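You operate a simulated robot arm through the tools that you are given. There is no shell and no other tool. Be economical: measure what you need, move in short steps, check, and stop when the job is done.

You run a simulated robot arm. Do the job below in one go: nothing can be reset, and whatever is moved stays where it is left.

Task
Put one of the white weights from the second shelf from the bottom of the open rack on top of the wax block. Open the right yellow drawer, take the small wax block on the steel counter and put it away in the inside of the right yellow drawer and shut the drawer again. Close the black pot lid. Open the small drawer, put the orange clip on the steel counter away in the inside of the small drawer, then shut the drawer. Put one of the bare cones from the red-brown table on the top shelf of the open rack. Press the soap button three times. Put the small white cone on the floor of the packing tray away on the shelf under the narrow table. Take the labelled jar from the long table and leave it on the long wall shelf. Fetch the yellow dye tin and set it on the long wall shelf. Open the green table drawer, take the wooden wedge on the long table and put it away in the inside of the green table drawer, then shut the drawer. Do these in any order. Set down upright: bare cone, small white cone, labelled jar, yellow dye tin.

The check looks at the end state, three seconds after you hand in, the way a careful person would. Anything else that was tipped, shoved, dropped, spilled or broken makes it a failure. A push-on lid holds only when it is set on centred and level and pressed home; a screw cap is set on level and turned clockwise until tight.

Robot
A 7-joint arm with a fingered hand on a trunk, on a base that drives. Base frame: it is fixed to the floor where the robot stands at the start and does not move with it; the origin is under the middle of the robot, x ahead of it, y to its left, z up; the surface under the hand at the start is at about z = 1.08. Units: m, degrees, N and s.
With the tool pointing down near the work surface it reaches from about 0.28 to 0.7 m from the robot's upright axis, wherever it stands. Its first joint turns from -69.0 to 172.0 degrees. Places, roughly: bare cone (7x7x12 cm) [0.3, -3.2, 0.8]; black pot lid [-2.7, -3.2, 1]; green table drawer [-7.2, 6.1, 0.6]; inside of the green table drawer [-7.2, 6.1, 0.6]; inside of the right yellow drawer [-7.1, 2.5, 0.6]; inside of the small drawer [-3.3, -0.2, 0.6]; labelled jar [-3.5, 7.75, 0.75]; long wall shelf (19x336 cm) [-3.04, 7.72, 1.32]; orange clip (4x3x7 cm) [-2.1, -3.3, 0.8]; right yellow drawer [-7, 2.5, 0.6]; shelf under the narrow table (99x17 cm) [1.86, 2.46, 0.24]; small drawer [-3.3, -0.2, 0.7]; small wax block (3x3x3 cm) [-2.9, -3.2, 0.8]; small white cone (8x8x14 cm) [3.3, -0.7, 0.9]; soap button [1.4, -3.3, 1.1]; top shelf of the open rack [0.6, -0.1, 1.1]; wax block (5x8x4 cm) [0.6, -0.2, 0.5]; white weight (4x4x4 cm) [0.6, 0.5, 0.5]; wooden wedge (8x3x4 cm) [-1.4, 7.6, 0.8]; yellow dye tin [-2.75, 7.75, 0.75]. Payload 3.4 kg.
The tool frame sits at the grasp point between the pads (the TCP): z along the fingers, y along the line on which they close. The tips reach 0.025 m beyond it. The gripper opens to 0.088 m. The gripper's body begins 0.029 m behind the TCP. The gripper is a hand of 5 fingers: y runs from the thumb to the fingers, the wrist lies at [-0.013, -0.097, -0.162] in the tool frame, and closing takes about 1.5 s.
Orientation is that of the tool frame in the base frame, as a unit quaternion [w, x, y, z]. With the fingers straight down and the wrist toward the robot, the tool's x, y and z point along [0, 1, 0], [1, 0, 0] and [0, 0, -1] of the base frame.

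Tools
- The arm moves only by the tool arm_command. Its argument "motion" is one flat list of numbers, 7 for each row, row after row: the turn, a rotation vector about the base's x, y, z in units of 180 degrees (1.0 is 180 degrees), then the shift along the base's x, y, z in units of 100 mm (1.0 is 100 mm), then the closure in counts, from 0 (fully open) to 255 (shut). In form: [wx, wy, wz, x, y, z, hand, wx, wy, wz, x, y, z, hand, ...]. A call has 1 to 12 rows; each row is the pose to reach, as a shift and turn from the pose commanded when the call began. A call with a number of a shift or a turn outside -1 to 1 is refused whole. A row lasts 0.2 s, in which the tool goes at most 0.05 m and 8.6 degrees; a call with a longer step from one row to the next is refused whole, and so is a gripper value outside its range. Where a pose cannot be reached the arm comes as near as it can. A force on the tool above 40 N (or 10 N above the force at the start of the call, whichever is more), or a blocked arm, ends the call early, and 0.2 s more pass. Each finger travels about 0.153 m/s and halts on what it meets, pressing with about 22 N; the grip force reading is that of the motor and also rises with nothing between the fingers. The clock runs only during rows and for 0.2 s after the last one: add rows that repeat a pose to give the fingers time. It gives the time, the measured TCP pose, the force on the tool (base axes), the opening and the grip force at its end, in the units of the frame above (readings bear some noise), with the torque about the TCP (base axes, N m) and any sound that the robot's microphone picked up.
- Cameras (640 x 400 px; columns grow to the right, rows downward): "scene" is now at [0.1421, 0.0013, 1.3988]; the picture's right is [0.01, -1.00, -0.00], its down [-0.35, -0.00, -0.94] and it looks along [0.94, 0.01, -0.35] (base axes); focal length 214 px, centre (320, 200). "wrist" rides on the gripper at [0.059, -0.079, -0.105] in the tool frame; the picture's right is [-0.73, 0.32, -0.61], its down [-0.62, -0.68, 0.38] and it looks along [-0.29, 0.66, 0.70] (tool axes); focal length 234 px, centre (320, 200). There is no depth. A picture from a camera that has moved, and an enlarged one, comes with that camera's place and axes in the base frame and with its lens.
- grab_frame(camera): a new picture of that camera. It takes no simulated time.
- slide_trunk(by): slides the trunk up (or, below 0, down) by that many m; the arm and the scene camera ride with it, the base frame stays. It gives what a move gives, with no picture.
- steer(legs): drives the robot by 1 to 6 legs, each [ahead, left, turn to the left] in m, m and degrees, along the robot's own axes; the way and the turn of a leg run together, so that a leg with both is an arc; at most 1.5 m and 180 degrees a leg. The arm and the cameras ride along, it lands a little off, and it stops where it bumps. It gives what a move gives.
- grasp_type(shape): the hand has 5 fingers and takes this shape, open, in about a second: jaw (thumb against the fingers, like two jaws); tri (thumb and two fingers); tip (a fingertip pinch); poke (one finger out to press); point (the index stretched); flat (the hand flat); cup (the hand cupped); fist (a fist). The gripper value then closes the fingers along that shape, each until it touches; the sizes above hold for jaw. It gives what a move gives, with no picture.
- turn_head(pan, tilt): turns the head with the scene camera to pan (to the left, within 86 degrees either way) and tilt (down, from -29 to 69), counted from straight ahead of the robot. It gives what a move gives.
- inspect(camera, box): a new picture of the part [left, top, right, bottom] of that camera's present view, enlarged. It takes no simulated time.
- job_done(): hands the job in; it is judged then, once.

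Work in short steps. Places have to be worked out from the pictures, the camera data and where the tool is seen: move nearer, look again, correct. Check each grasp and each placing, and mend what went wrong. You have 567 turns and 360 pictures in all, those below and enlarged ones among them. Open the gripper and draw the arm clear of the work before you hand the job in, unless the task says otherwise; then end with one line.

The tools are called as a command line: name --argument value ..., lists and objects as JSON in quotes. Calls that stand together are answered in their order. arm_command: Moves the arm, as the interface text tells. Its arguments: {"type":"object","properties":{"motion":{"type":"array"}},"required":["motion"]} The other tools are called the same way: slide_trunk (by) slides the trunk up or down; grasp_type (shape) gives the hand a shape; steer (legs) drives the base; turn_head (pan, tilt) turns the head that bears the scene camera; grab_frame (camera) takes a picture; inspect (camera, box) takes an enlarged picture of a part of a camera's view; job_done () hands the job in.

At the start:

```text
time_s: 0.0
position: [0.4549, 0.0126, 1.3995]
orientation: [0.0, 0.707, 0.707, 0.0]
wrist_force: [-0.4, 0.3, -0.2]
torque: [0.0, 0.02, 0.0]
gripper_width: 0.0875
grasp_force: 0.1
shape: jaw
trunk travel left (down, up): [-0.636, 0.304]
robot x, y, heading: [0.0009, -0.0032, 0.0]
head pan, tilt: [0.7, 20.7]
```

scene: 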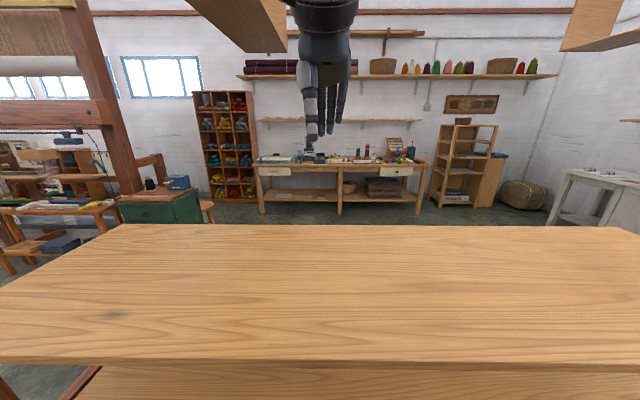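
wrist: 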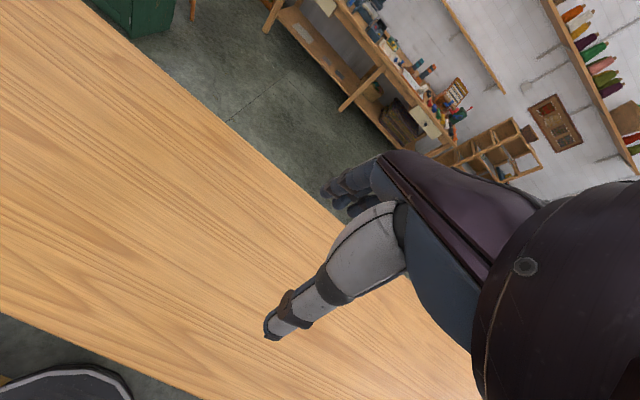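

The robot stands in front of the open rack (top board at z≈1.08). I first look down and around to understand the rack.

turn_head --pan 0 --tilt 60

grab_frame --camera "scene"

turn_head --pan -80 --tilt 20

grab_frame --camera "scene"

turn_head --pan 80 --tilt 20

grab_frame --camera "scene"

```text
time_s: 1.1
position: [0.4562, 0.0144, 1.3992]
orientation: [0.0, 0.706, 0.708, 0.0]
wrist_force: [1.0, -1.0, 0.1]
torque: [0.01, -0.02, 0.01]
gripper_width: 0.0877
grasp_force: 0.0
shape: jaw
trunk travel left (down, up): [-0.636, 0.304]
robot x, y, heading: [0.0015, -0.0024, 0.1]
head pan, tilt: [0.0, 60.0]
```

```text
357 pictures are left
camera scene: at [0.1158, 0.0001, 1.3418], right [0.0, -1.0, 0.0], down [-0.87, 0.0, -0.5], along [0.5, 0.0, -0.87], focal length 214 px, centre (320, 200)
```

scene: 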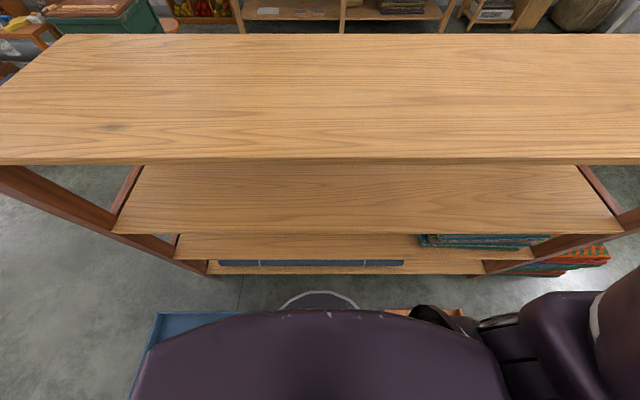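

```text
time_s: 2.6
position: [0.456, 0.0125, 1.4004]
orientation: [0.0, 0.707, 0.707, 0.0]
wrist_force: [-0.6, 0.4, -0.4]
torque: [0.03, 0.03, -0.01]
gripper_width: 0.0877
grasp_force: 0.0
shape: jaw
trunk travel left (down, up): [-0.636, 0.304]
robot x, y, heading: [0.0009, 0.0034, -0.1]
head pan, tilt: [-80.0, 20.0]
```

```text
356 pictures are left
camera scene: at [0.0653, -0.0916, 1.3999], right [-0.98, -0.17, 0.0], down [-0.06, 0.34, -0.94], along [0.16, -0.93, -0.34], focal length 214 px, centre (320, 200)
```

scene: 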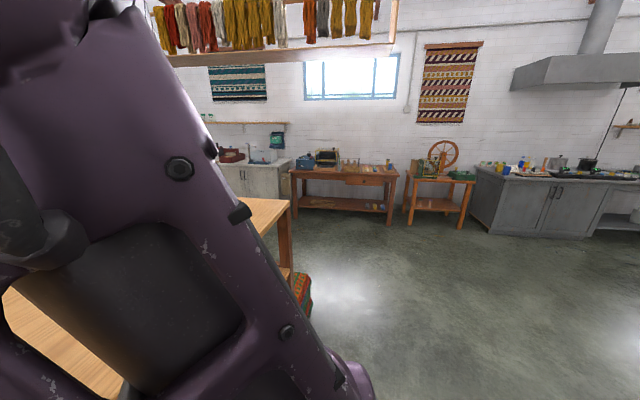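

```text
time_s: 5.0
position: [0.4541, 0.0134, 1.4008]
orientation: [0.0, 0.707, 0.707, 0.0]
wrist_force: [0.0, -0.2, -0.3]
torque: [-0.01, 0.01, 0.0]
gripper_width: 0.0877
grasp_force: 0.1
shape: jaw
trunk travel left (down, up): [-0.636, 0.304]
robot x, y, heading: [-0.0031, -0.0005, 0.1]
head pan, tilt: [80.0, 20.0]
```

```text
355 pictures are left
camera scene: at [0.0653, 0.0918, 1.3999], right [0.98, -0.17, 0.0], down [-0.06, -0.34, -0.94], along [0.16, 0.93, -0.34], focal length 214 px, centre (320, 200)
```

scene: 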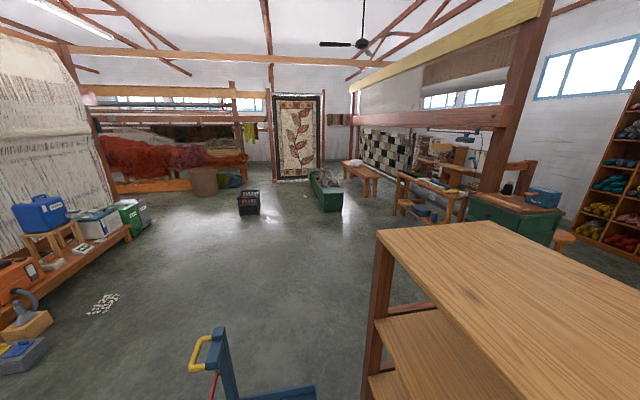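

The rack's shelves appear to be at about z = 1.08, 0.77, 0.48 and 0.2, with its front edge at x≈0.33. I back off a little so the trunk can go down and I can see the second shelf from the bottom.

steer --legs '[[-0.4, 0, 0]]'

slide_trunk --by -0.5

turn_head --pan 0 --tilt 20

grab_frame --camera "scene"

```text
time_s: 7.5
position: [0.0596, 0.0144, 1.3999]
orientation: [0.0, 0.707, 0.707, 0.0]
wrist_force: [0.0, -0.4, -0.3]
torque: [0.01, -0.02, -0.03]
gripper_width: 0.0877
grasp_force: 0.0
shape: jaw
trunk travel left (down, up): [-0.636, 0.304]
robot x, y, heading: [-0.3941, 0.0016, 0.3]
head pan, tilt: [80.0, 20.0]
```

```text
refused: -0.5 is not a number from -0.4 to 0.4
```

```text
time_s: 9.1
position: [0.059, 0.0135, 1.4]
orientation: [0.0, 0.705, 0.709, 0.0]
wrist_force: [0.5, 0.4, -0.7]
torque: [-0.04, -0.03, -0.01]
gripper_width: 0.0876
grasp_force: 0.1
shape: jaw
trunk travel left (down, up): [-0.636, 0.304]
robot x, y, heading: [-0.3949, 0.0, 0.2]
head pan, tilt: [0.0, 20.0]
```

```text
354 pictures are left
camera scene: at [-0.2541, 0.0001, 1.3999], right [0.0, -1.0, 0.0], down [-0.34, 0.0, -0.94], along [0.94, 0.0, -0.34], focal length 214 px, centre (320, 200)
```

scene: 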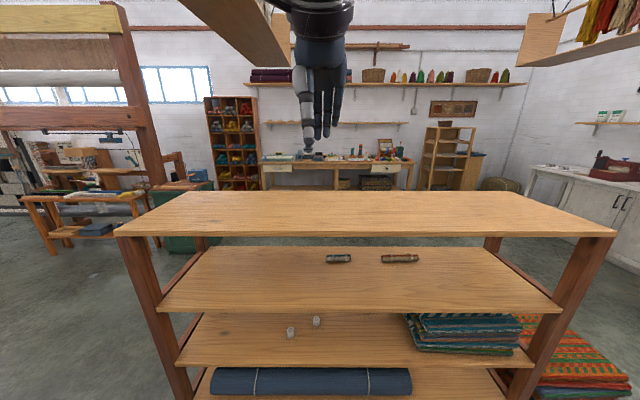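

Two white weights are visible on the second shelf from the bottom. I lower the trunk to see beneath.

slide_trunk --by -0.4

turn_head --pan 0 --tilt 30

grab_frame --camera "scene"

```text
time_s: 12.9
position: [0.0599, 0.0147, 0.9999]
orientation: [0.0, 0.706, 0.708, 0.0]
wrist_force: [0.2, 0.2, -0.1]
torque: [0.01, -0.02, 0.01]
gripper_width: 0.0878
grasp_force: 0.0
shape: jaw
trunk travel left (down, up): [-0.236, 0.704]
robot x, y, heading: [-0.3957, 0.0012, -0.0]
head pan, tilt: [0.0, 20.0]
```

```text
time_s: 13.6
position: [0.059, 0.0138, 0.9992]
orientation: [0.0, 0.706, 0.708, 0.0]
wrist_force: [0.1, -0.3, -0.6]
torque: [0.03, 0.02, 0.0]
gripper_width: 0.0877
grasp_force: 0.0
shape: jaw
trunk travel left (down, up): [-0.236, 0.704]
robot x, y, heading: [-0.3988, -0.0025, 0.1]
head pan, tilt: [0.0, 30.0]
```

```text
353 pictures are left
camera scene: at [-0.2567, 0.0, 0.9839], right [0.0, -1.0, 0.0], down [-0.5, 0.0, -0.87], along [0.87, 0.0, -0.5], focal length 214 px, centre (320, 200)
```

scene: 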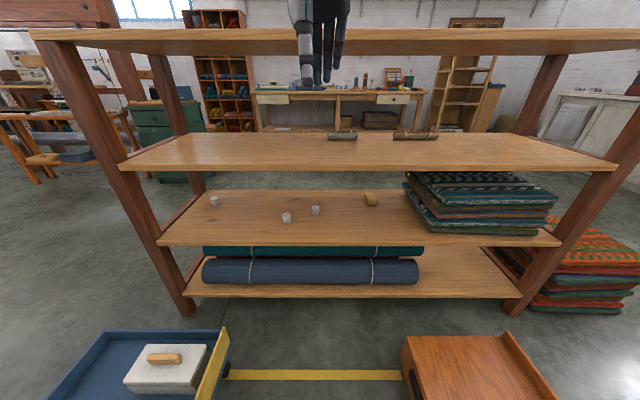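

Weights (three) and the wax block are visible on the shelf. There are also a blue tray and a wooden box on the floor in front; I look further down to see them and my base.

turn_head --pan 0 --tilt 65

grab_frame --camera "scene"

turn_head --pan 80 --tilt 50

grab_frame --camera "scene"

turn_head --pan -80 --tilt 50

grab_frame --camera "scene"

```text
time_s: 14.6
position: [0.0606, 0.013, 0.9997]
orientation: [0.0, 0.706, 0.708, 0.0]
wrist_force: [0.4, -0.1, -0.3]
torque: [0.02, -0.02, -0.01]
gripper_width: 0.0876
grasp_force: 0.0
shape: jaw
trunk travel left (down, up): [-0.236, 0.704]
robot x, y, heading: [-0.397, -0.0026, 0.1]
head pan, tilt: [0.0, 65.0]
```

```text
352 pictures are left
camera scene: at [-0.2864, 0.0, 0.9362], right [0.0, -1.0, 0.0], down [-0.91, 0.0, -0.42], along [0.42, 0.0, -0.91], focal length 214 px, centre (320, 200)
```

scene: 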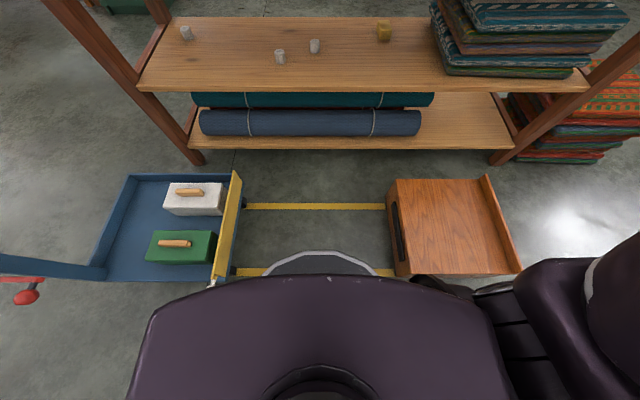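

```text
time_s: 16.1
position: [0.0604, 0.0152, 0.9986]
orientation: [-0.001, 0.706, 0.709, -0.001]
wrist_force: [-0.2, -0.2, -0.1]
torque: [0.02, -0.01, 0.01]
gripper_width: 0.0878
grasp_force: 0.1
shape: jaw
trunk travel left (down, up): [-0.236, 0.704]
robot x, y, heading: [-0.3958, 0.001, -0.1]
head pan, tilt: [80.0, 50.0]
```

```text
351 pictures are left
camera scene: at [-0.334, 0.0757, 0.9543], right [0.99, -0.17, 0.0], down [-0.13, -0.75, -0.64], along [0.11, 0.63, -0.77], focal length 214 px, centre (320, 200)
```

scene: 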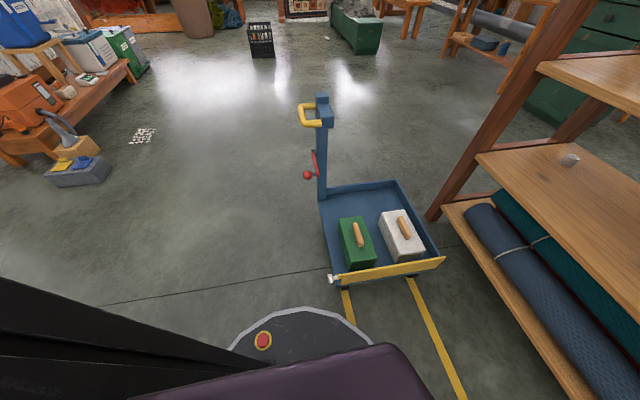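

```text
time_s: 18.6
position: [0.0588, 0.0144, 1.0003]
orientation: [0.0, 0.706, 0.709, 0.0]
wrist_force: [0.4, 0.3, 0.0]
torque: [-0.01, 0.03, 0.0]
gripper_width: 0.0876
grasp_force: 0.0
shape: jaw
trunk travel left (down, up): [-0.236, 0.704]
robot x, y, heading: [-0.3937, -0.001, 0.1]
head pan, tilt: [-80.0, 50.0]
```

```text
350 pictures are left
camera scene: at [-0.3336, -0.076, 0.9543], right [-0.98, -0.18, 0.0], down [-0.14, 0.75, -0.64], along [0.11, -0.63, -0.77], focal length 214 px, centre (320, 200)
```

scene: 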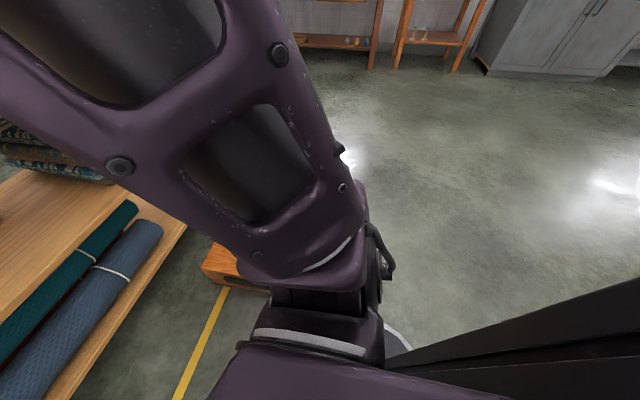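

The robot starts in an aisle between a trolley (left) and a wooden box (right); I'll use the same lane. I now test a hand pose for reaching in: yaw +90° then tilt forward 45°.

arm_command --motion '[0, 0, 0.045, 0, 0, 0, 0, 0, 0, 0.09, 0, 0, 0, 0, 0, 0, 0.135, 0, 0, 0, 0, 0, 0, 0.18, 0, 0, 0, 0, 0, 0, 0.225, 0, 0, 0, 0, 0, 0, 0.27, 0, 0, 0, 0, 0, 0, 0.315, 0, 0, 0, 0, 0, 0, 0.36, 0, 0, 0, 0, 0, 0, 0.405, 0, 0, 0, 0, 0, 0, 0.45, 0, 0, 0, 0, 0, 0, 0.495, 0, 0, 0, 0, 0, 0, 0.5, 0, 0, 0, 0]'

arm_command --motion '[0, -0.045, 0, 0, 0, 0, 0, 0, -0.09, 0, 0, 0, 0, 0, 0, -0.135, 0, 0, 0, 0, 0, 0, -0.18, 0, 0, 0, 0, 0, 0, -0.225, 0, 0, 0, 0, 0, 0, -0.25, 0, 0, 0, 0, 0]'

turn_head --pan 0 --tilt 20

grab_frame --camera "scene"

grab_frame --camera "wrist"

```text
time_s: 21.2
position: [0.0229, 0.0248, 0.9351]
orientation: [0.004, 0.001, 1.0, 0.004]
wrist_force: [-0.5, -0.7, 0.2]
torque: [0.0, 0.01, -0.03]
gripper_width: 0.0876
grasp_force: 0.1
shape: jaw
out of reach, approached as far as the arm can: row 7, 8, 9, 10, 11, 12
trunk travel left (down, up): [-0.236, 0.704]
robot x, y, heading: [-0.3952, -0.0059, 0.0]
head pan, tilt: [-80.0, 50.0]
```

```text
time_s: 22.6
position: [0.024, 0.0259, 0.9358]
orientation: [0.384, -0.001, 0.923, 0.001]
wrist_force: [0.2, -0.1, -0.1]
torque: [0.01, -0.03, -0.03]
gripper_width: 0.0879
grasp_force: 0.1
shape: jaw
trunk travel left (down, up): [-0.236, 0.704]
robot x, y, heading: [-0.3981, -0.0007, 0.0]
head pan, tilt: [-80.0, 50.0]
```

```text
time_s: 24.1
position: [0.0233, 0.0267, 0.9349]
orientation: [0.382, -0.001, 0.924, 0.001]
wrist_force: [-0.5, -0.5, 0.2]
torque: [-0.03, -0.02, 0.02]
gripper_width: 0.0878
grasp_force: 0.1
shape: jaw
trunk travel left (down, up): [-0.236, 0.704]
robot x, y, heading: [-0.3964, -0.002, 0.1]
head pan, tilt: [0.0, 20.0]
```

```text
349 pictures are left
camera scene: at [-0.2541, -0.0001, 0.9999], right [0.0, -1.0, 0.0], down [-0.34, 0.0, -0.94], along [0.94, 0.0, -0.34], focal length 214 px, centre (320, 200)
```

scene: 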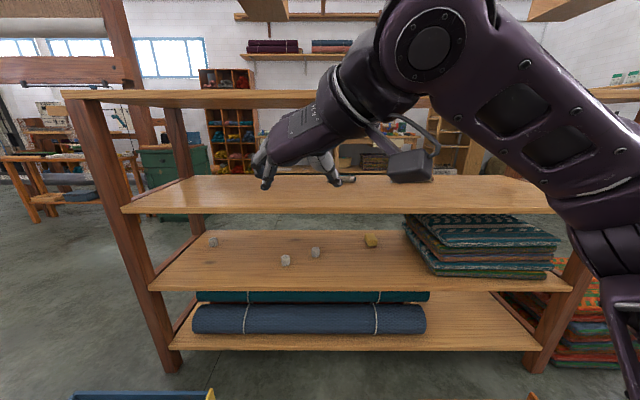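

```text
348 pictures are left
camera wrist: at [-0.0916, -0.0534, 0.9678], right [0.08, 0.32, 0.94], down [0.71, -0.68, 0.17], along [0.7, 0.66, -0.29], focal length 234 px, centre (320, 200)
```

wrist: 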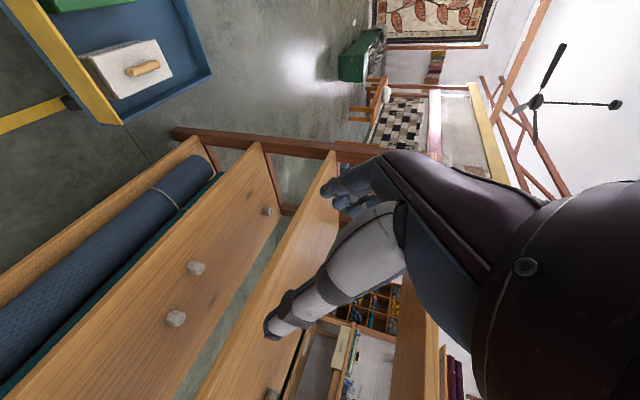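

The hand at 45° looks usable, with the forearm coming from the right. I lower the trunk fully, then the hand to the gap height between the shelves.

slide_trunk --by -0.23

arm_command --motion '[0, 0, 0, 0, 0, -0.4, 0, 0, 0, 0, 0, 0, -0.8, 0, 0, 0, 0, 0.1, 0, -1, 0]'

arm_command --motion '[0, 0, 0, 0.2, 0, -0.4, 0, 0, 0, 0, 0.4, 0, -0.5, 0, 0, 0, 0, 0.8, 0, -0.5, 0]'

grab_frame --camera "scene"

```text
time_s: 26.6
position: [0.0235, 0.0255, 0.7056]
orientation: [0.383, -0.001, 0.924, 0.001]
wrist_force: [0.3, 0.6, -0.3]
torque: [0.04, 0.01, 0.02]
gripper_width: 0.088
grasp_force: 0.1
shape: jaw
trunk travel left (down, up): [-0.006, 0.934]
robot x, y, heading: [-0.3959, -0.0026, 0.3]
head pan, tilt: [0.0, 20.0]
```

```text
time_s: 27.4
position: [0.0327, 0.0266, 0.6048]
orientation: [0.382, -0.002, 0.924, 0.0]
wrist_force: [-0.2, 0.3, -0.4]
torque: [0.05, -0.04, -0.03]
gripper_width: 0.0877
grasp_force: 0.0
shape: jaw
trunk travel left (down, up): [-0.006, 0.934]
robot x, y, heading: [-0.4003, 0.0009, 0.3]
head pan, tilt: [0.0, 20.0]
```

```text
time_s: 28.2
position: [0.1133, 0.0259, 0.5558]
orientation: [0.383, -0.001, 0.924, 0.0]
wrist_force: [0.2, 0.0, 0.1]
torque: [0.02, -0.02, -0.01]
gripper_width: 0.0876
grasp_force: 0.1
shape: jaw
trunk travel left (down, up): [-0.006, 0.934]
robot x, y, heading: [-0.399, -0.0011, 0.1]
head pan, tilt: [0.0, 20.0]
```

```text
347 pictures are left
camera scene: at [-0.2541, 0.0, 0.7699], right [0.0, -1.0, 0.0], down [-0.34, 0.0, -0.94], along [0.94, 0.0, -0.34], focal length 214 px, centre (320, 200)
```

scene: 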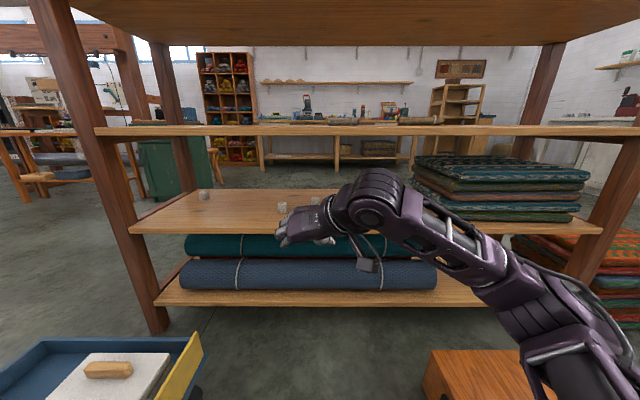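

From the front, the blankets would obstruct my forearm at the wax block; from behind the rack (x>0.75) access is free and the blankets would be on my left. I raise the trunk and drive around the left side, past the trolley.

slide_trunk --by 0.4

steer --legs '[[-0.5, 0, 0], [0, 1.5, 0]]'

turn_head --pan 0 --tilt 25

grab_frame --camera "scene"

```text
time_s: 32.0
position: [0.1125, 0.0263, 0.9555]
orientation: [0.383, -0.001, 0.924, 0.0]
wrist_force: [0.4, -0.2, -0.5]
torque: [0.0, -0.02, 0.01]
gripper_width: 0.0877
grasp_force: 0.1
shape: jaw
trunk travel left (down, up): [-0.406, 0.534]
robot x, y, heading: [-0.3952, 0.0015, 0.2]
head pan, tilt: [0.0, 20.0]
```

```text
time_s: 42.0
position: [-0.3881, 1.5371, 0.9562]
orientation: [0.383, 0.0, 0.924, -0.001]
wrist_force: [-0.4, -0.7, 0.8]
torque: [0.01, -0.01, 0.04]
gripper_width: 0.0876
grasp_force: 0.2
shape: jaw
trunk travel left (down, up): [-0.406, 0.534]
robot x, y, heading: [-0.8984, 1.5115, -0.2]
head pan, tilt: [0.0, 20.0]
```

```text
time_s: 42.7
position: [-0.3889, 1.5349, 0.9557]
orientation: [0.383, 0.0, 0.924, -0.001]
wrist_force: [0.1, -0.1, 0.4]
torque: [0.01, -0.01, -0.03]
gripper_width: 0.0875
grasp_force: 0.0
shape: jaw
trunk travel left (down, up): [-0.406, 0.534]
robot x, y, heading: [-0.8972, 1.5113, -0.2]
head pan, tilt: [0.0, 25.0]
```

```text
346 pictures are left
camera scene: at [-0.7562, 1.5113, 1.1618], right [0.0, -1.0, 0.0], down [-0.42, 0.0, -0.91], along [0.91, 0.0, -0.42], focal length 214 px, centre (320, 200)
```

scene: 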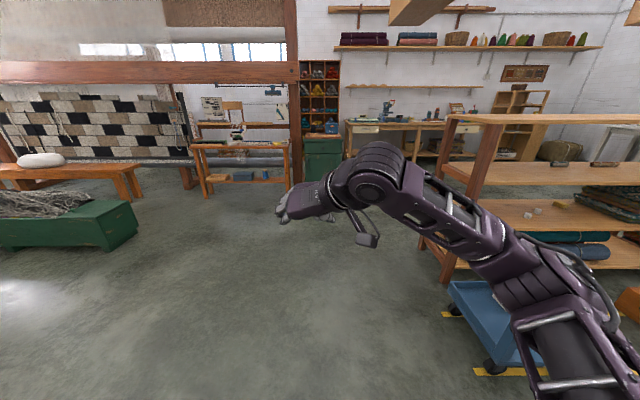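

The way past the rack's left end is clear. I drive around to behind the rack and turn to face it.

steer --legs '[[1.4, 0, 0], [0.95, 0, 0], [0, -1.4, 0], [0, 0, 180]]'

turn_head --pan 0 --tilt 40

grab_frame --camera "scene"

```text
time_s: 68.2
position: [0.946, 0.0749, 0.9556]
orientation: [-0.001, 0.924, -0.001, -0.382]
wrist_force: [-0.2, 0.4, 0.5]
torque: [0.0, 0.03, -0.03]
gripper_width: 0.0873
grasp_force: 0.0
shape: jaw
trunk travel left (down, up): [-0.406, 0.534]
robot x, y, heading: [1.4545, 0.1011, 179.8]
head pan, tilt: [0.0, 25.0]
```

```text
time_s: 69.0
position: [0.946, 0.0752, 0.9568]
orientation: [-0.001, 0.924, 0.0, -0.383]
wrist_force: [0.3, -1.1, -0.5]
torque: [-0.01, 0.01, 0.01]
gripper_width: 0.0877
grasp_force: 0.1
shape: jaw
trunk travel left (down, up): [-0.406, 0.534]
robot x, y, heading: [1.4526, 0.1009, 180.0]
head pan, tilt: [0.0, 40.0]
```

```text
345 pictures are left
camera scene: at [1.3184, 0.101, 1.1385], right [0.0, 1.0, 0.0], down [0.64, 0.0, -0.77], along [-0.77, 0.0, -0.64], focal length 214 px, centre (320, 200)
```

scene: 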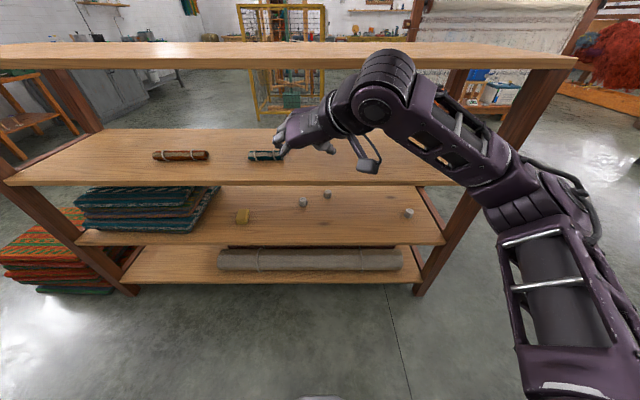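

Weight "A" is near (0.54, 0.02, 0.45) and the wax block near (0.61, -0.235). I yaw the hand -45° so the wrist lies straight behind the fingers, then lower the trunk and hand.

arm_command --motion '[0, 0, -0.045, 0, 0, 0, 0, 0, 0, -0.09, 0, 0, 0, 0, 0, 0, -0.135, 0, 0, 0, 0, 0, 0, -0.18, 0, 0, 0, 0, 0, 0, -0.225, 0, 0, 0, 0, 0, 0, -0.25, 0, 0, 0, 0]'

slide_trunk --by -0.37

steer --legs '[[0, 0.15, 0]]'

grab_frame --camera "scene"

grab_frame --camera "wrist"

```text
time_s: 70.3
position: [0.9469, 0.0749, 0.9559]
orientation: [-0.147, 0.853, -0.355, -0.352]
wrist_force: [0.4, 0.4, 0.3]
torque: [-0.03, 0.02, 0.04]
gripper_width: 0.0878
grasp_force: 0.1
shape: jaw
trunk travel left (down, up): [-0.406, 0.534]
robot x, y, heading: [1.4571, 0.1012, 179.8]
head pan, tilt: [0.0, 40.0]
```

```text
time_s: 73.9
position: [0.9463, 0.076, 0.5855]
orientation: [-0.147, 0.853, -0.354, -0.354]
wrist_force: [0.2, 0.8, 0.2]
torque: [-0.02, 0.01, -0.02]
gripper_width: 0.0879
grasp_force: 0.1
shape: jaw
trunk travel left (down, up): [-0.036, 0.904]
robot x, y, heading: [1.4528, 0.101, 180.1]
head pan, tilt: [0.0, 40.0]
```

```text
time_s: 75.3
position: [0.9457, -0.0719, 0.5853]
orientation: [-0.148, 0.853, -0.355, -0.353]
wrist_force: [-0.1, -0.4, 0.0]
torque: [-0.01, 0.01, -0.04]
gripper_width: 0.0877
grasp_force: 0.0
shape: jaw
trunk travel left (down, up): [-0.036, 0.904]
robot x, y, heading: [1.4547, -0.0493, 180.2]
head pan, tilt: [0.0, 40.0]
```

```text
344 pictures are left
camera scene: at [1.3184, -0.046, 0.7685], right [0.0, 1.0, 0.0], down [0.64, 0.0, -0.77], along [-0.77, 0.0, -0.64], focal length 214 px, centre (320, 200)
```

scene: 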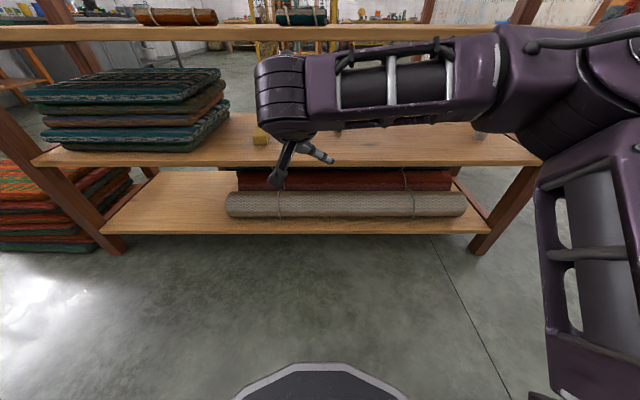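

```text
343 pictures are left
camera wrist: at [1.0843, -0.0981, 0.6178], right [-0.29, -0.17, 0.94], down [-0.02, 0.99, 0.17], along [-0.96, 0.03, -0.29], focal length 234 px, centre (320, 200)
```

wrist: 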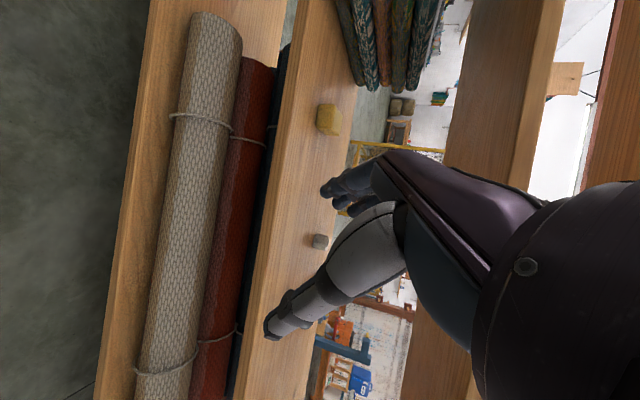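

View is clear. I lower the TCP to 0.53 and drive forward 0.30 m into the gap.

arm_command --motion '[0, 0, 0, 0, 0, -0.3, 0, 0, 0, 0, 0, 0.4, -0.55, 0, 0, 0, 0, 0, 0.8, -0.55, 0]'

steer --legs '[[0.29, 0, 0]]'

turn_head --pan 0 --tilt 25

grab_frame --camera "scene"

grab_frame --camera "wrist"

```text
time_s: 76.1
position: [0.9465, 0.0093, 0.5294]
orientation: [-0.147, 0.854, -0.354, -0.352]
wrist_force: [-0.2, -0.5, 0.7]
torque: [0.01, 0.01, -0.01]
gripper_width: 0.0877
grasp_force: 0.2
shape: jaw
trunk travel left (down, up): [-0.036, 0.904]
robot x, y, heading: [1.4523, -0.0456, 180.0]
head pan, tilt: [0.0, 40.0]
```

```text
time_s: 78.1
position: [0.6532, 0.0099, 0.5305]
orientation: [-0.148, 0.853, -0.354, -0.353]
wrist_force: [0.0, -0.9, -0.8]
torque: [0.02, 0.02, 0.01]
gripper_width: 0.0877
grasp_force: 0.0
shape: jaw
trunk travel left (down, up): [-0.036, 0.904]
robot x, y, heading: [1.16, -0.0462, 179.8]
head pan, tilt: [0.0, 40.0]
```

```text
time_s: 78.9
position: [0.6524, 0.0095, 0.5303]
orientation: [-0.148, 0.853, -0.354, -0.354]
wrist_force: [1.0, 0.3, -0.5]
torque: [0.02, -0.01, 0.0]
gripper_width: 0.0879
grasp_force: 0.0
shape: jaw
trunk travel left (down, up): [-0.036, 0.904]
robot x, y, heading: [1.1595, -0.0437, 179.9]
head pan, tilt: [0.0, 25.0]
```

```text
342 pictures are left
camera scene: at [1.0181, -0.0452, 0.7917], right [0.0, 1.0, 0.0], down [0.42, 0.0, -0.91], along [-0.91, 0.0, -0.42], focal length 214 px, centre (320, 200)
```

scene: 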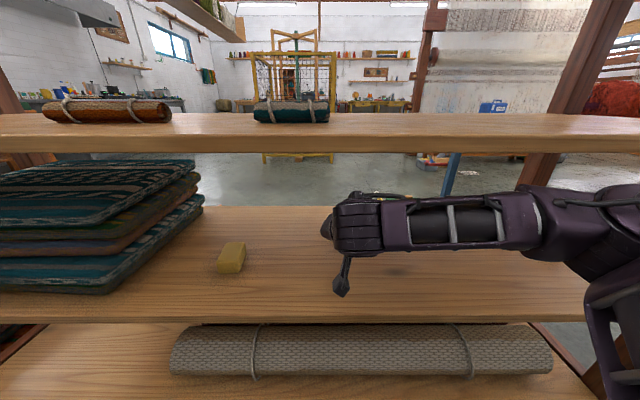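

```text
341 pictures are left
camera wrist: at [0.7908, -0.0169, 0.5619], right [-0.29, -0.17, 0.94], down [-0.02, 0.99, 0.17], along [-0.96, 0.03, -0.29], focal length 234 px, centre (320, 200)
```

wrist: 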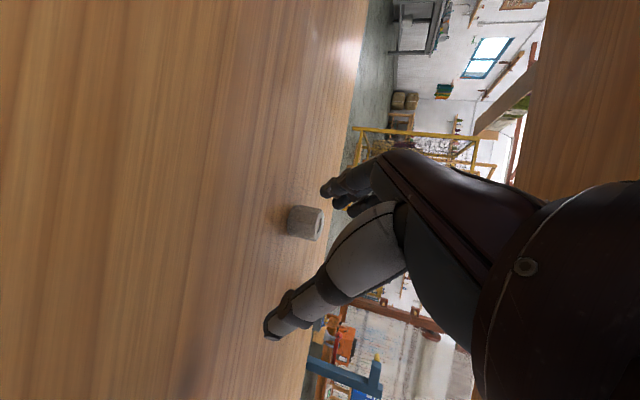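

Weight A is at about (0.53, 0.021), centre z≈0.47. The hand is better steeper here; I rotate it to about 15° from vertical while lowering to z≈0.495, before approaching.

arm_command --motion '[-0.03, -0.03, 0, 0, 0, -0.1, 0, -0.06, -0.06, 0, 0, 0, -0.2, 0, -0.09, -0.09, 0, 0, 0, -0.3, 0, -0.118, -0.118, 0, 0, 0, -0.37, 0]'

grab_frame --camera "scene"

grab_frame --camera "wrist"

```text
time_s: 79.9
position: [0.6534, 0.0121, 0.4928]
orientation: [-0.051, 0.916, -0.38, -0.119]
wrist_force: [0.5, -0.5, 1.2]
torque: [-0.01, -0.04, -0.01]
gripper_width: 0.0878
grasp_force: 0.2
shape: jaw
trunk travel left (down, up): [-0.036, 0.904]
robot x, y, heading: [1.1582, -0.0435, 179.5]
head pan, tilt: [0.0, 25.0]
```

```text
340 pictures are left
camera scene: at [1.0181, -0.0452, 0.7918], right [0.0, 1.0, 0.0], down [0.42, 0.0, -0.91], along [-0.91, 0.0, -0.42], focal length 214 px, centre (320, 200)
```

scene: 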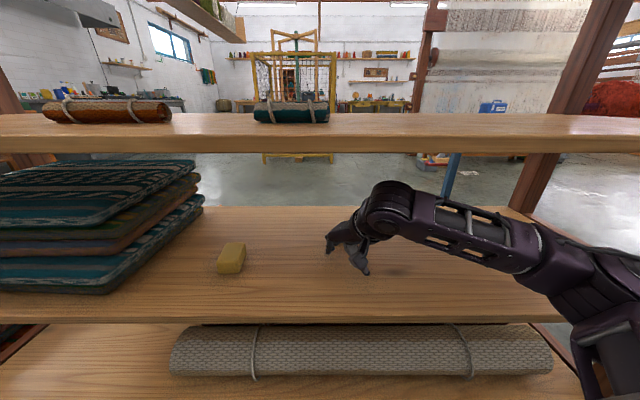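

```text
339 pictures are left
camera wrist: at [0.7683, 0.0061, 0.5787], right [-0.62, 0.16, 0.77], down [-0.01, 0.98, -0.21], along [-0.79, -0.14, -0.6], focal length 234 px, centre (320, 200)
```

wrist: 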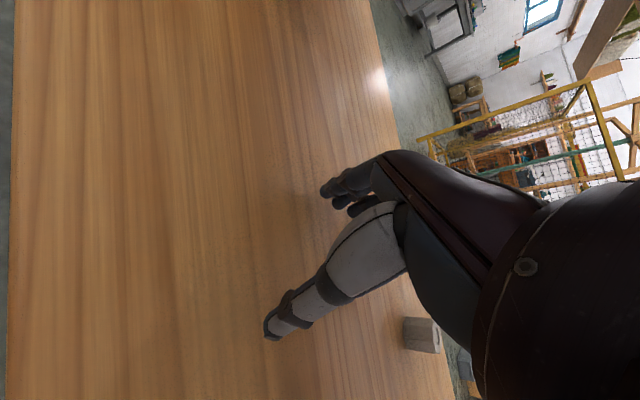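

The weight must pass between thumb and fingers, so I first shift to (0.63,-0.08) and then approach diagonally.

arm_command --motion '[0, 0, 0, -0.12, -0.46, 0, 0, 0, 0, 0, -0.2, -0.9, -0.05, 0]'

grab_frame --camera "wrist"

inspect --camera "scene" --box '[200, 180, 420, 320]'

```text
time_s: 80.5
position: [0.6317, -0.0786, 0.487]
orientation: [-0.051, 0.915, -0.381, -0.119]
wrist_force: [0.1, -0.2, 0.3]
torque: [-0.01, -0.01, 0.03]
gripper_width: 0.0876
grasp_force: 0.1
shape: jaw
trunk travel left (down, up): [-0.036, 0.904]
robot x, y, heading: [1.1566, -0.0472, 179.9]
head pan, tilt: [0.0, 25.0]
```

```text
338 pictures are left
camera wrist: at [0.7478, -0.0836, 0.5739], right [-0.62, 0.16, 0.77], down [-0.01, 0.98, -0.21], along [-0.79, -0.14, -0.6], focal length 234 px, centre (320, 200)
```

wrist: 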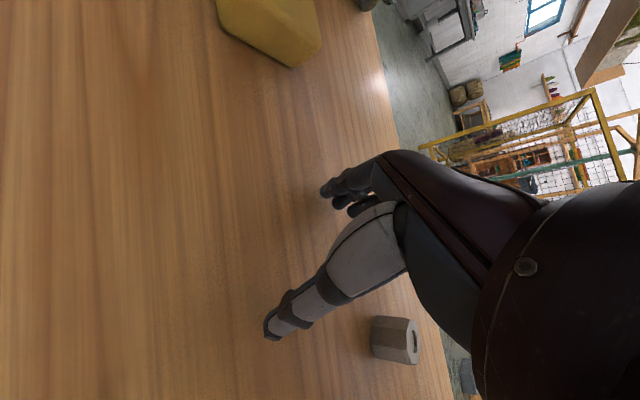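

```text
2.86 times, centred on (310, 250) of scene
camera zoom: at [1.0181, -0.0451, 0.7918], right [0.0, 1.0, 0.0], down [0.42, 0.0, -0.91], along [-0.91, 0.0, -0.42], focal length 613 px, centre (349, 57)
```

zoom: 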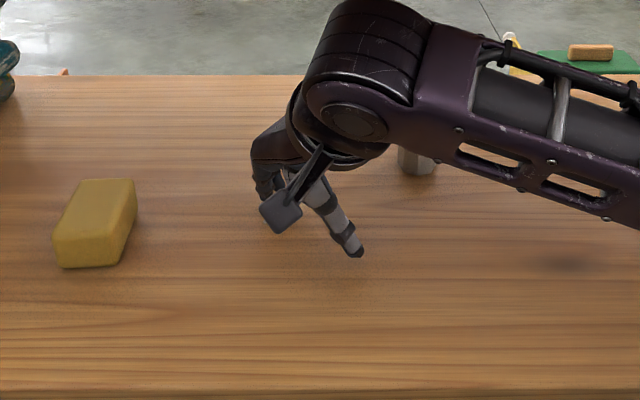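

Weight A re-triangulated at (0.535, 0.021). I move diagonally so it enters the open hand, pausing for a look.

arm_command --motion '[0, 0, 0, -0.3, 0.31, 0, 0, 0, 0, 0, -0.6, 0.62, 0, 0]'

grab_frame --camera "wrist"

```text
time_s: 81.1
position: [0.5723, -0.0181, 0.4897]
orientation: [-0.052, 0.916, -0.38, -0.119]
wrist_force: [0.3, -0.4, -0.1]
torque: [0.06, -0.03, -0.01]
gripper_width: 0.0877
grasp_force: 0.1
shape: jaw
trunk travel left (down, up): [-0.036, 0.904]
robot x, y, heading: [1.1598, -0.0448, 179.6]
head pan, tilt: [0.0, 25.0]
```

```text
336 pictures are left
camera wrist: at [0.688, -0.0217, 0.5734], right [-0.61, 0.16, 0.77], down [-0.01, 0.98, -0.21], along [-0.79, -0.14, -0.6], focal length 234 px, centre (320, 200)
```

wrist: 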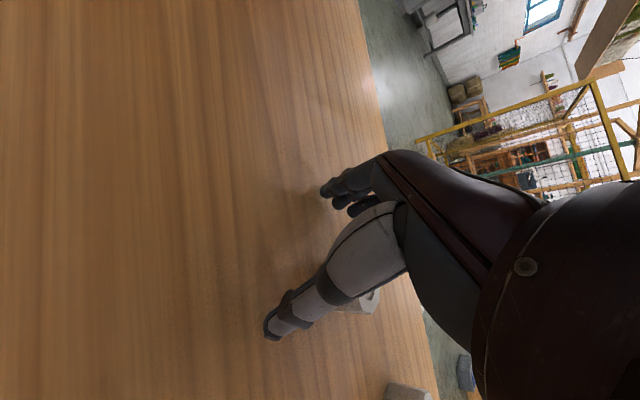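

The weight is just beyond the thumb as expected. I finish the diagonal move and close.

arm_command --motion '[0, 0, 0, -0.2, 0.2, 0, 0, 0, 0, 0, -0.37, 0.39, -0.05, 0]'

grab_frame --camera "wrist"

inspect --camera "scene" --box '[260, 180, 480, 320]'

```text
time_s: 81.7
position: [0.5359, 0.0218, 0.4842]
orientation: [-0.051, 0.916, -0.38, -0.119]
wrist_force: [0.4, 0.2, 0.5]
torque: [0.03, -0.01, 0.03]
gripper_width: 0.0878
grasp_force: 0.0
shape: jaw
trunk travel left (down, up): [-0.036, 0.904]
robot x, y, heading: [1.1611, -0.048, 179.8]
head pan, tilt: [0.0, 25.0]
```

```text
335 pictures are left
camera wrist: at [0.6509, 0.0171, 0.5687], right [-0.61, 0.16, 0.77], down [-0.01, 0.98, -0.21], along [-0.79, -0.14, -0.6], focal length 234 px, centre (320, 200)
```

wrist: 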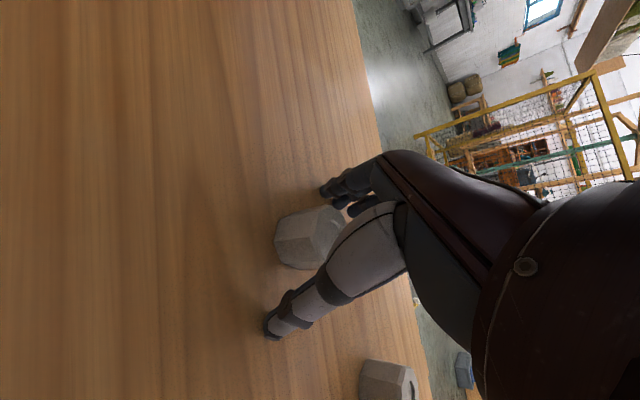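

```text
2.86 times, centred on (370, 250) of scene
camera zoom: at [1.0182, -0.0453, 0.7918], right [0.0, 1.0, 0.0], down [0.42, 0.0, -0.91], along [-0.91, 0.0, -0.42], focal length 613 px, centre (177, 57)
```

zoom: 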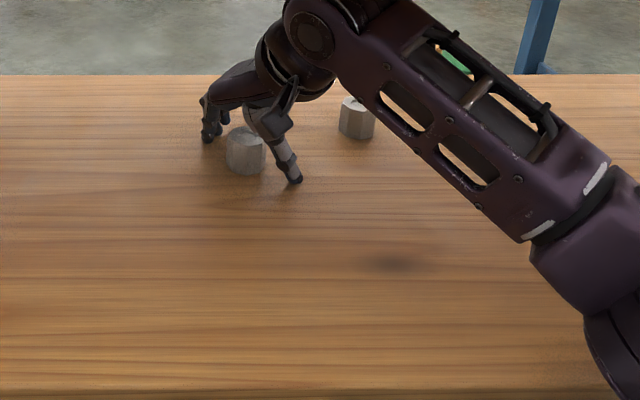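

The weight is between thumb and fingers. I close the hand (allowing 1.6 s) and then lift 3 cm.

arm_command --motion '[0, 0, 0, 0, 0, 0, 130, 0, 0, 0, 0, 0, 0, 200, 0, 0, 0, 0, 0, 0, 255, 0, 0, 0, 0, 0, 0, 255, 0, 0, 0, 0, 0, 0, 255, 0, 0, 0, 0, 0, 0, 255, 0, 0, 0, 0, 0, 0, 255, 0, 0, 0, 0, 0, 0, 255]'

arm_command --motion '[0, 0, 0, 0, 0, 0.2, 255, 0, 0, 0, 0, 0, 0.4, 255]'

grab_frame --camera "wrist"

inspect --camera "scene" --box '[260, 180, 480, 320]'

```text
time_s: 83.5
position: [0.5351, 0.021, 0.4857]
orientation: [-0.05, 0.916, -0.38, -0.122]
wrist_force: [-4.3, -1.9, 19.5]
torque: [-0.2, 0.23, -0.04]
gripper_width: 0.0087
grasp_force: 21.8
shape: jaw
trunk travel left (down, up): [-0.036, 0.904]
robot x, y, heading: [1.1626, -0.0459, 180.0]
head pan, tilt: [0.0, 25.0]
```

```text
time_s: 84.1
position: [0.5357, 0.0214, 0.5218]
orientation: [-0.051, 0.916, -0.38, -0.119]
wrist_force: [0.2, 0.1, -1.2]
torque: [0.03, 0.02, 0.0]
gripper_width: 0.0077
grasp_force: 22.0
shape: jaw
trunk travel left (down, up): [-0.036, 0.904]
robot x, y, heading: [1.159, -0.0426, 179.8]
head pan, tilt: [0.0, 25.0]
```

```text
333 pictures are left
camera wrist: at [0.6507, 0.0171, 0.6076], right [-0.62, 0.16, 0.77], down [-0.01, 0.98, -0.21], along [-0.79, -0.14, -0.6], focal length 234 px, centre (320, 200)
```

wrist: 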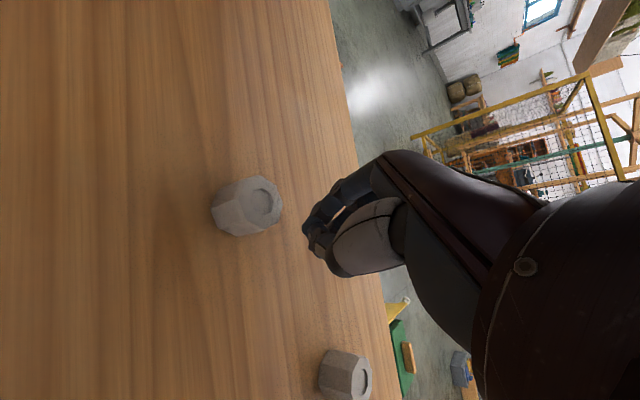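

```text
2.86 times, centred on (370, 250) of scene
camera zoom: at [1.0182, -0.0452, 0.7917], right [0.0, 1.0, 0.0], down [0.42, 0.0, -0.91], along [-0.91, 0.0, -0.42], focal length 613 px, centre (177, 57)
```

zoom: 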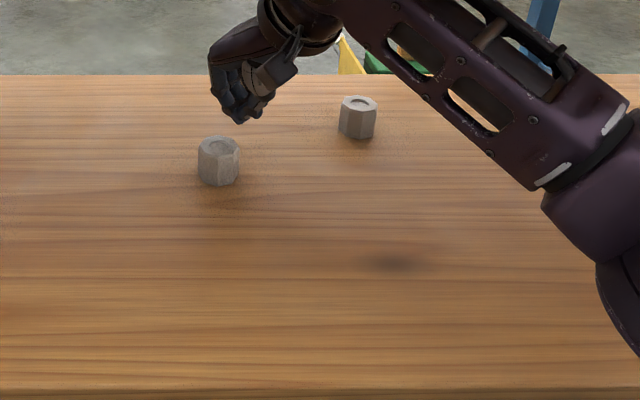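

The weight was squeezed out but still stands upright, now near (0.553,-0.01). I back off slightly and try the "tri" shape (thumb and two fingers), looking at it first.

arm_command --motion '[0, 0, 0, -0.2, 0.2, 0.15, 255, 0, 0, 0, -0.4, 0.4, 0.15, 255]'

grasp_type --shape "tri"

grab_frame --camera "wrist"

inspect --camera "scene" --box '[260, 180, 480, 320]'

```text
time_s: 84.7
position: [0.4957, 0.062, 0.5375]
orientation: [-0.052, 0.916, -0.381, -0.119]
wrist_force: [-0.5, -0.1, -0.2]
torque: [-0.01, 0.0, -0.01]
gripper_width: 0.0075
grasp_force: 21.9
shape: jaw
trunk travel left (down, up): [-0.036, 0.904]
robot x, y, heading: [1.1583, -0.047, 179.6]
head pan, tilt: [0.0, 25.0]
```

```text
time_s: 85.6
position: [0.4965, 0.0622, 0.5365]
orientation: [-0.052, 0.916, -0.38, -0.119]
wrist_force: [0.2, 0.9, 0.4]
torque: [-0.03, 0.01, -0.01]
gripper_width: 0.0878
grasp_force: 0.0
shape: tri
trunk travel left (down, up): [-0.036, 0.904]
robot x, y, heading: [1.1608, -0.0455, 179.9]
head pan, tilt: [0.0, 25.0]
```

```text
331 pictures are left
camera wrist: at [0.6113, 0.0571, 0.6231], right [-0.61, 0.16, 0.77], down [-0.01, 0.98, -0.21], along [-0.79, -0.14, -0.6], focal length 234 px, centre (320, 200)
```

wrist: 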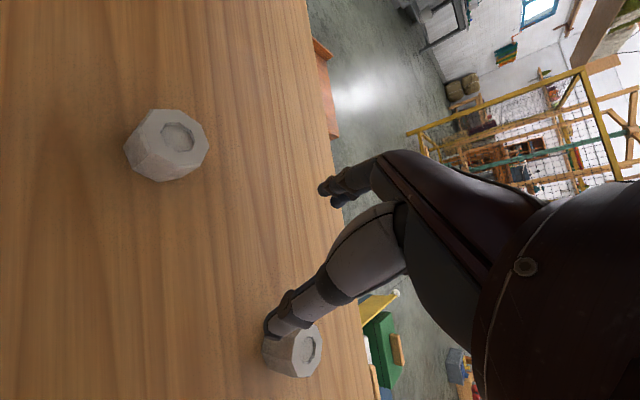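

```text
2.86 times, centred on (370, 250) of scene
camera zoom: at [1.0181, -0.0452, 0.7918], right [0.0, 1.0, 0.0], down [0.42, 0.0, -0.91], along [-0.91, 0.0, -0.42], focal length 613 px, centre (177, 57)
```

zoom: 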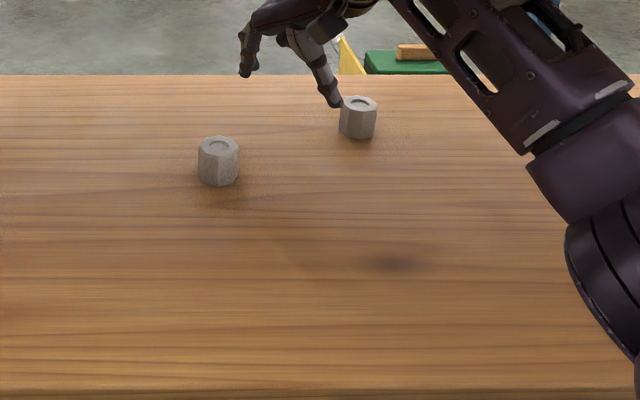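

With tri open, weight A is at (0.556,-0.012). I lower beside it on the diagonal line and slide over it.

arm_command --motion '[0, 0, 0, 0, -0.1, -0.25, 0, 0, 0, 0, 0, -0.15, -0.52, 0, 0, 0, 0, 0.3, -0.45, -0.53, 0, 0, 0, 0, 0.6, -0.74, -0.53, 0]'

grab_frame --camera "wrist"

inspect --camera "scene" --box '[260, 180, 480, 320]'

```text
time_s: 86.6
position: [0.5571, -0.0122, 0.4851]
orientation: [-0.05, 0.915, -0.381, -0.119]
wrist_force: [0.3, 0.6, 0.3]
torque: [0.01, 0.0, 0.01]
gripper_width: 0.0877
grasp_force: 0.0
shape: tri
trunk travel left (down, up): [-0.036, 0.904]
robot x, y, heading: [1.1606, -0.0442, 179.8]
head pan, tilt: [0.0, 25.0]
```

```text
329 pictures are left
camera wrist: at [0.6721, -0.0173, 0.5705], right [-0.61, 0.16, 0.77], down [-0.01, 0.98, -0.21], along [-0.79, -0.14, -0.6], focal length 234 px, centre (320, 200)
```

wrist: 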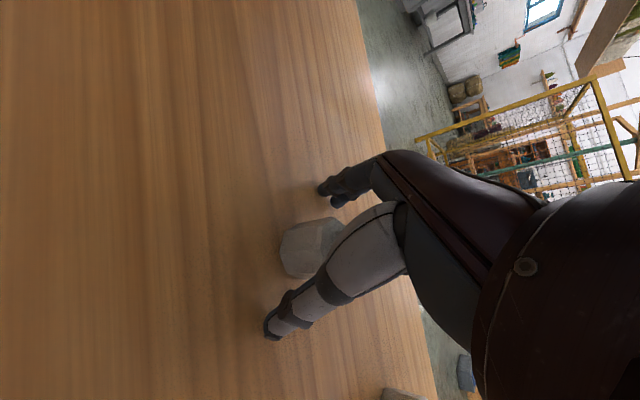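

```text
2.86 times, centred on (370, 250) of scene
camera zoom: at [1.0181, -0.0452, 0.7918], right [0.0, 1.0, 0.0], down [0.42, 0.0, -0.91], along [-0.91, 0.0, -0.42], focal length 613 px, centre (177, 57)
```

zoom: 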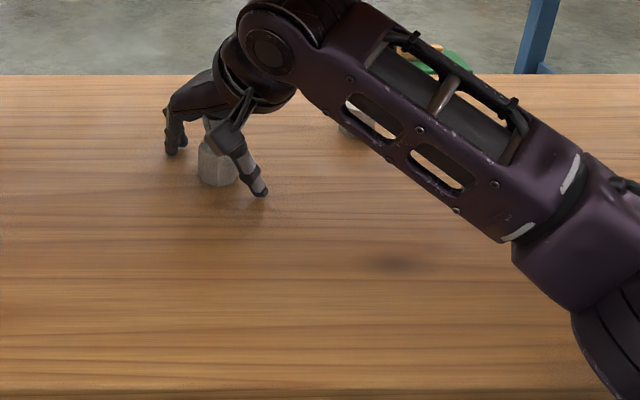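

The weight sits between thumb and two fingers. I close partway first to see how contact develops.

arm_command --motion '[0, 0, 0, 0, 0, 0, 60, 0, 0, 0, 0, 0, 0, 90, 0, 0, 0, 0, 0, 0, 110, 0, 0, 0, 0, 0, 0, 110, 0, 0, 0, 0, 0, 0, 110]'

inspect --camera "wrist" --box '[200, 140, 440, 360]'

inspect --camera "scene" --box '[290, 190, 390, 260]'

```text
time_s: 87.8
position: [0.5559, -0.0135, 0.4875]
orientation: [-0.05, 0.916, -0.38, -0.121]
wrist_force: [-1.6, -2.6, 9.4]
torque: [-0.33, 0.29, -0.02]
gripper_width: 0.0528
grasp_force: 0.1
shape: tri
trunk travel left (down, up): [-0.036, 0.904]
robot x, y, heading: [1.1597, -0.0481, 179.8]
head pan, tilt: [0.0, 25.0]
```

```text
1.82 times, centred on (320, 250) of wrist
camera zoom: at [0.6724, -0.0173, 0.5717], right [-0.61, 0.16, 0.77], down [-0.01, 0.98, -0.21], along [-0.79, -0.14, -0.6], focal length 426 px, centre (320, 109)
```

zoom: 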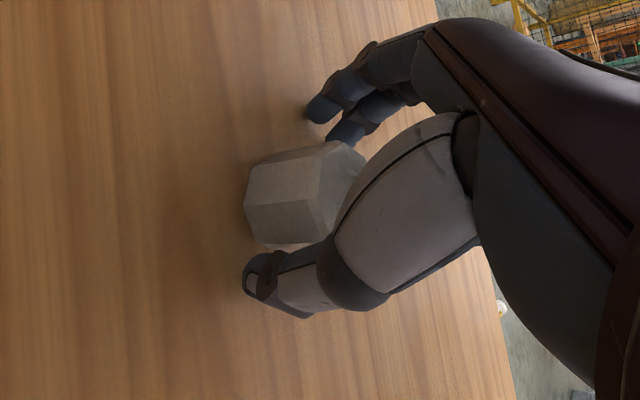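

```text
5.71 times, centred on (340, 225) of scene
camera zoom: at [1.019, -0.0454, 0.7921], right [0.0, 1.0, 0.0], down [0.42, 0.0, -0.91], along [-0.91, 0.0, -0.42], focal length 1226 px, centre (206, 57)
```

zoom: 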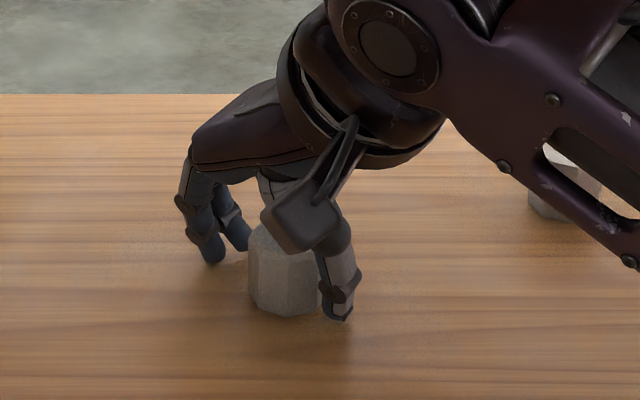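

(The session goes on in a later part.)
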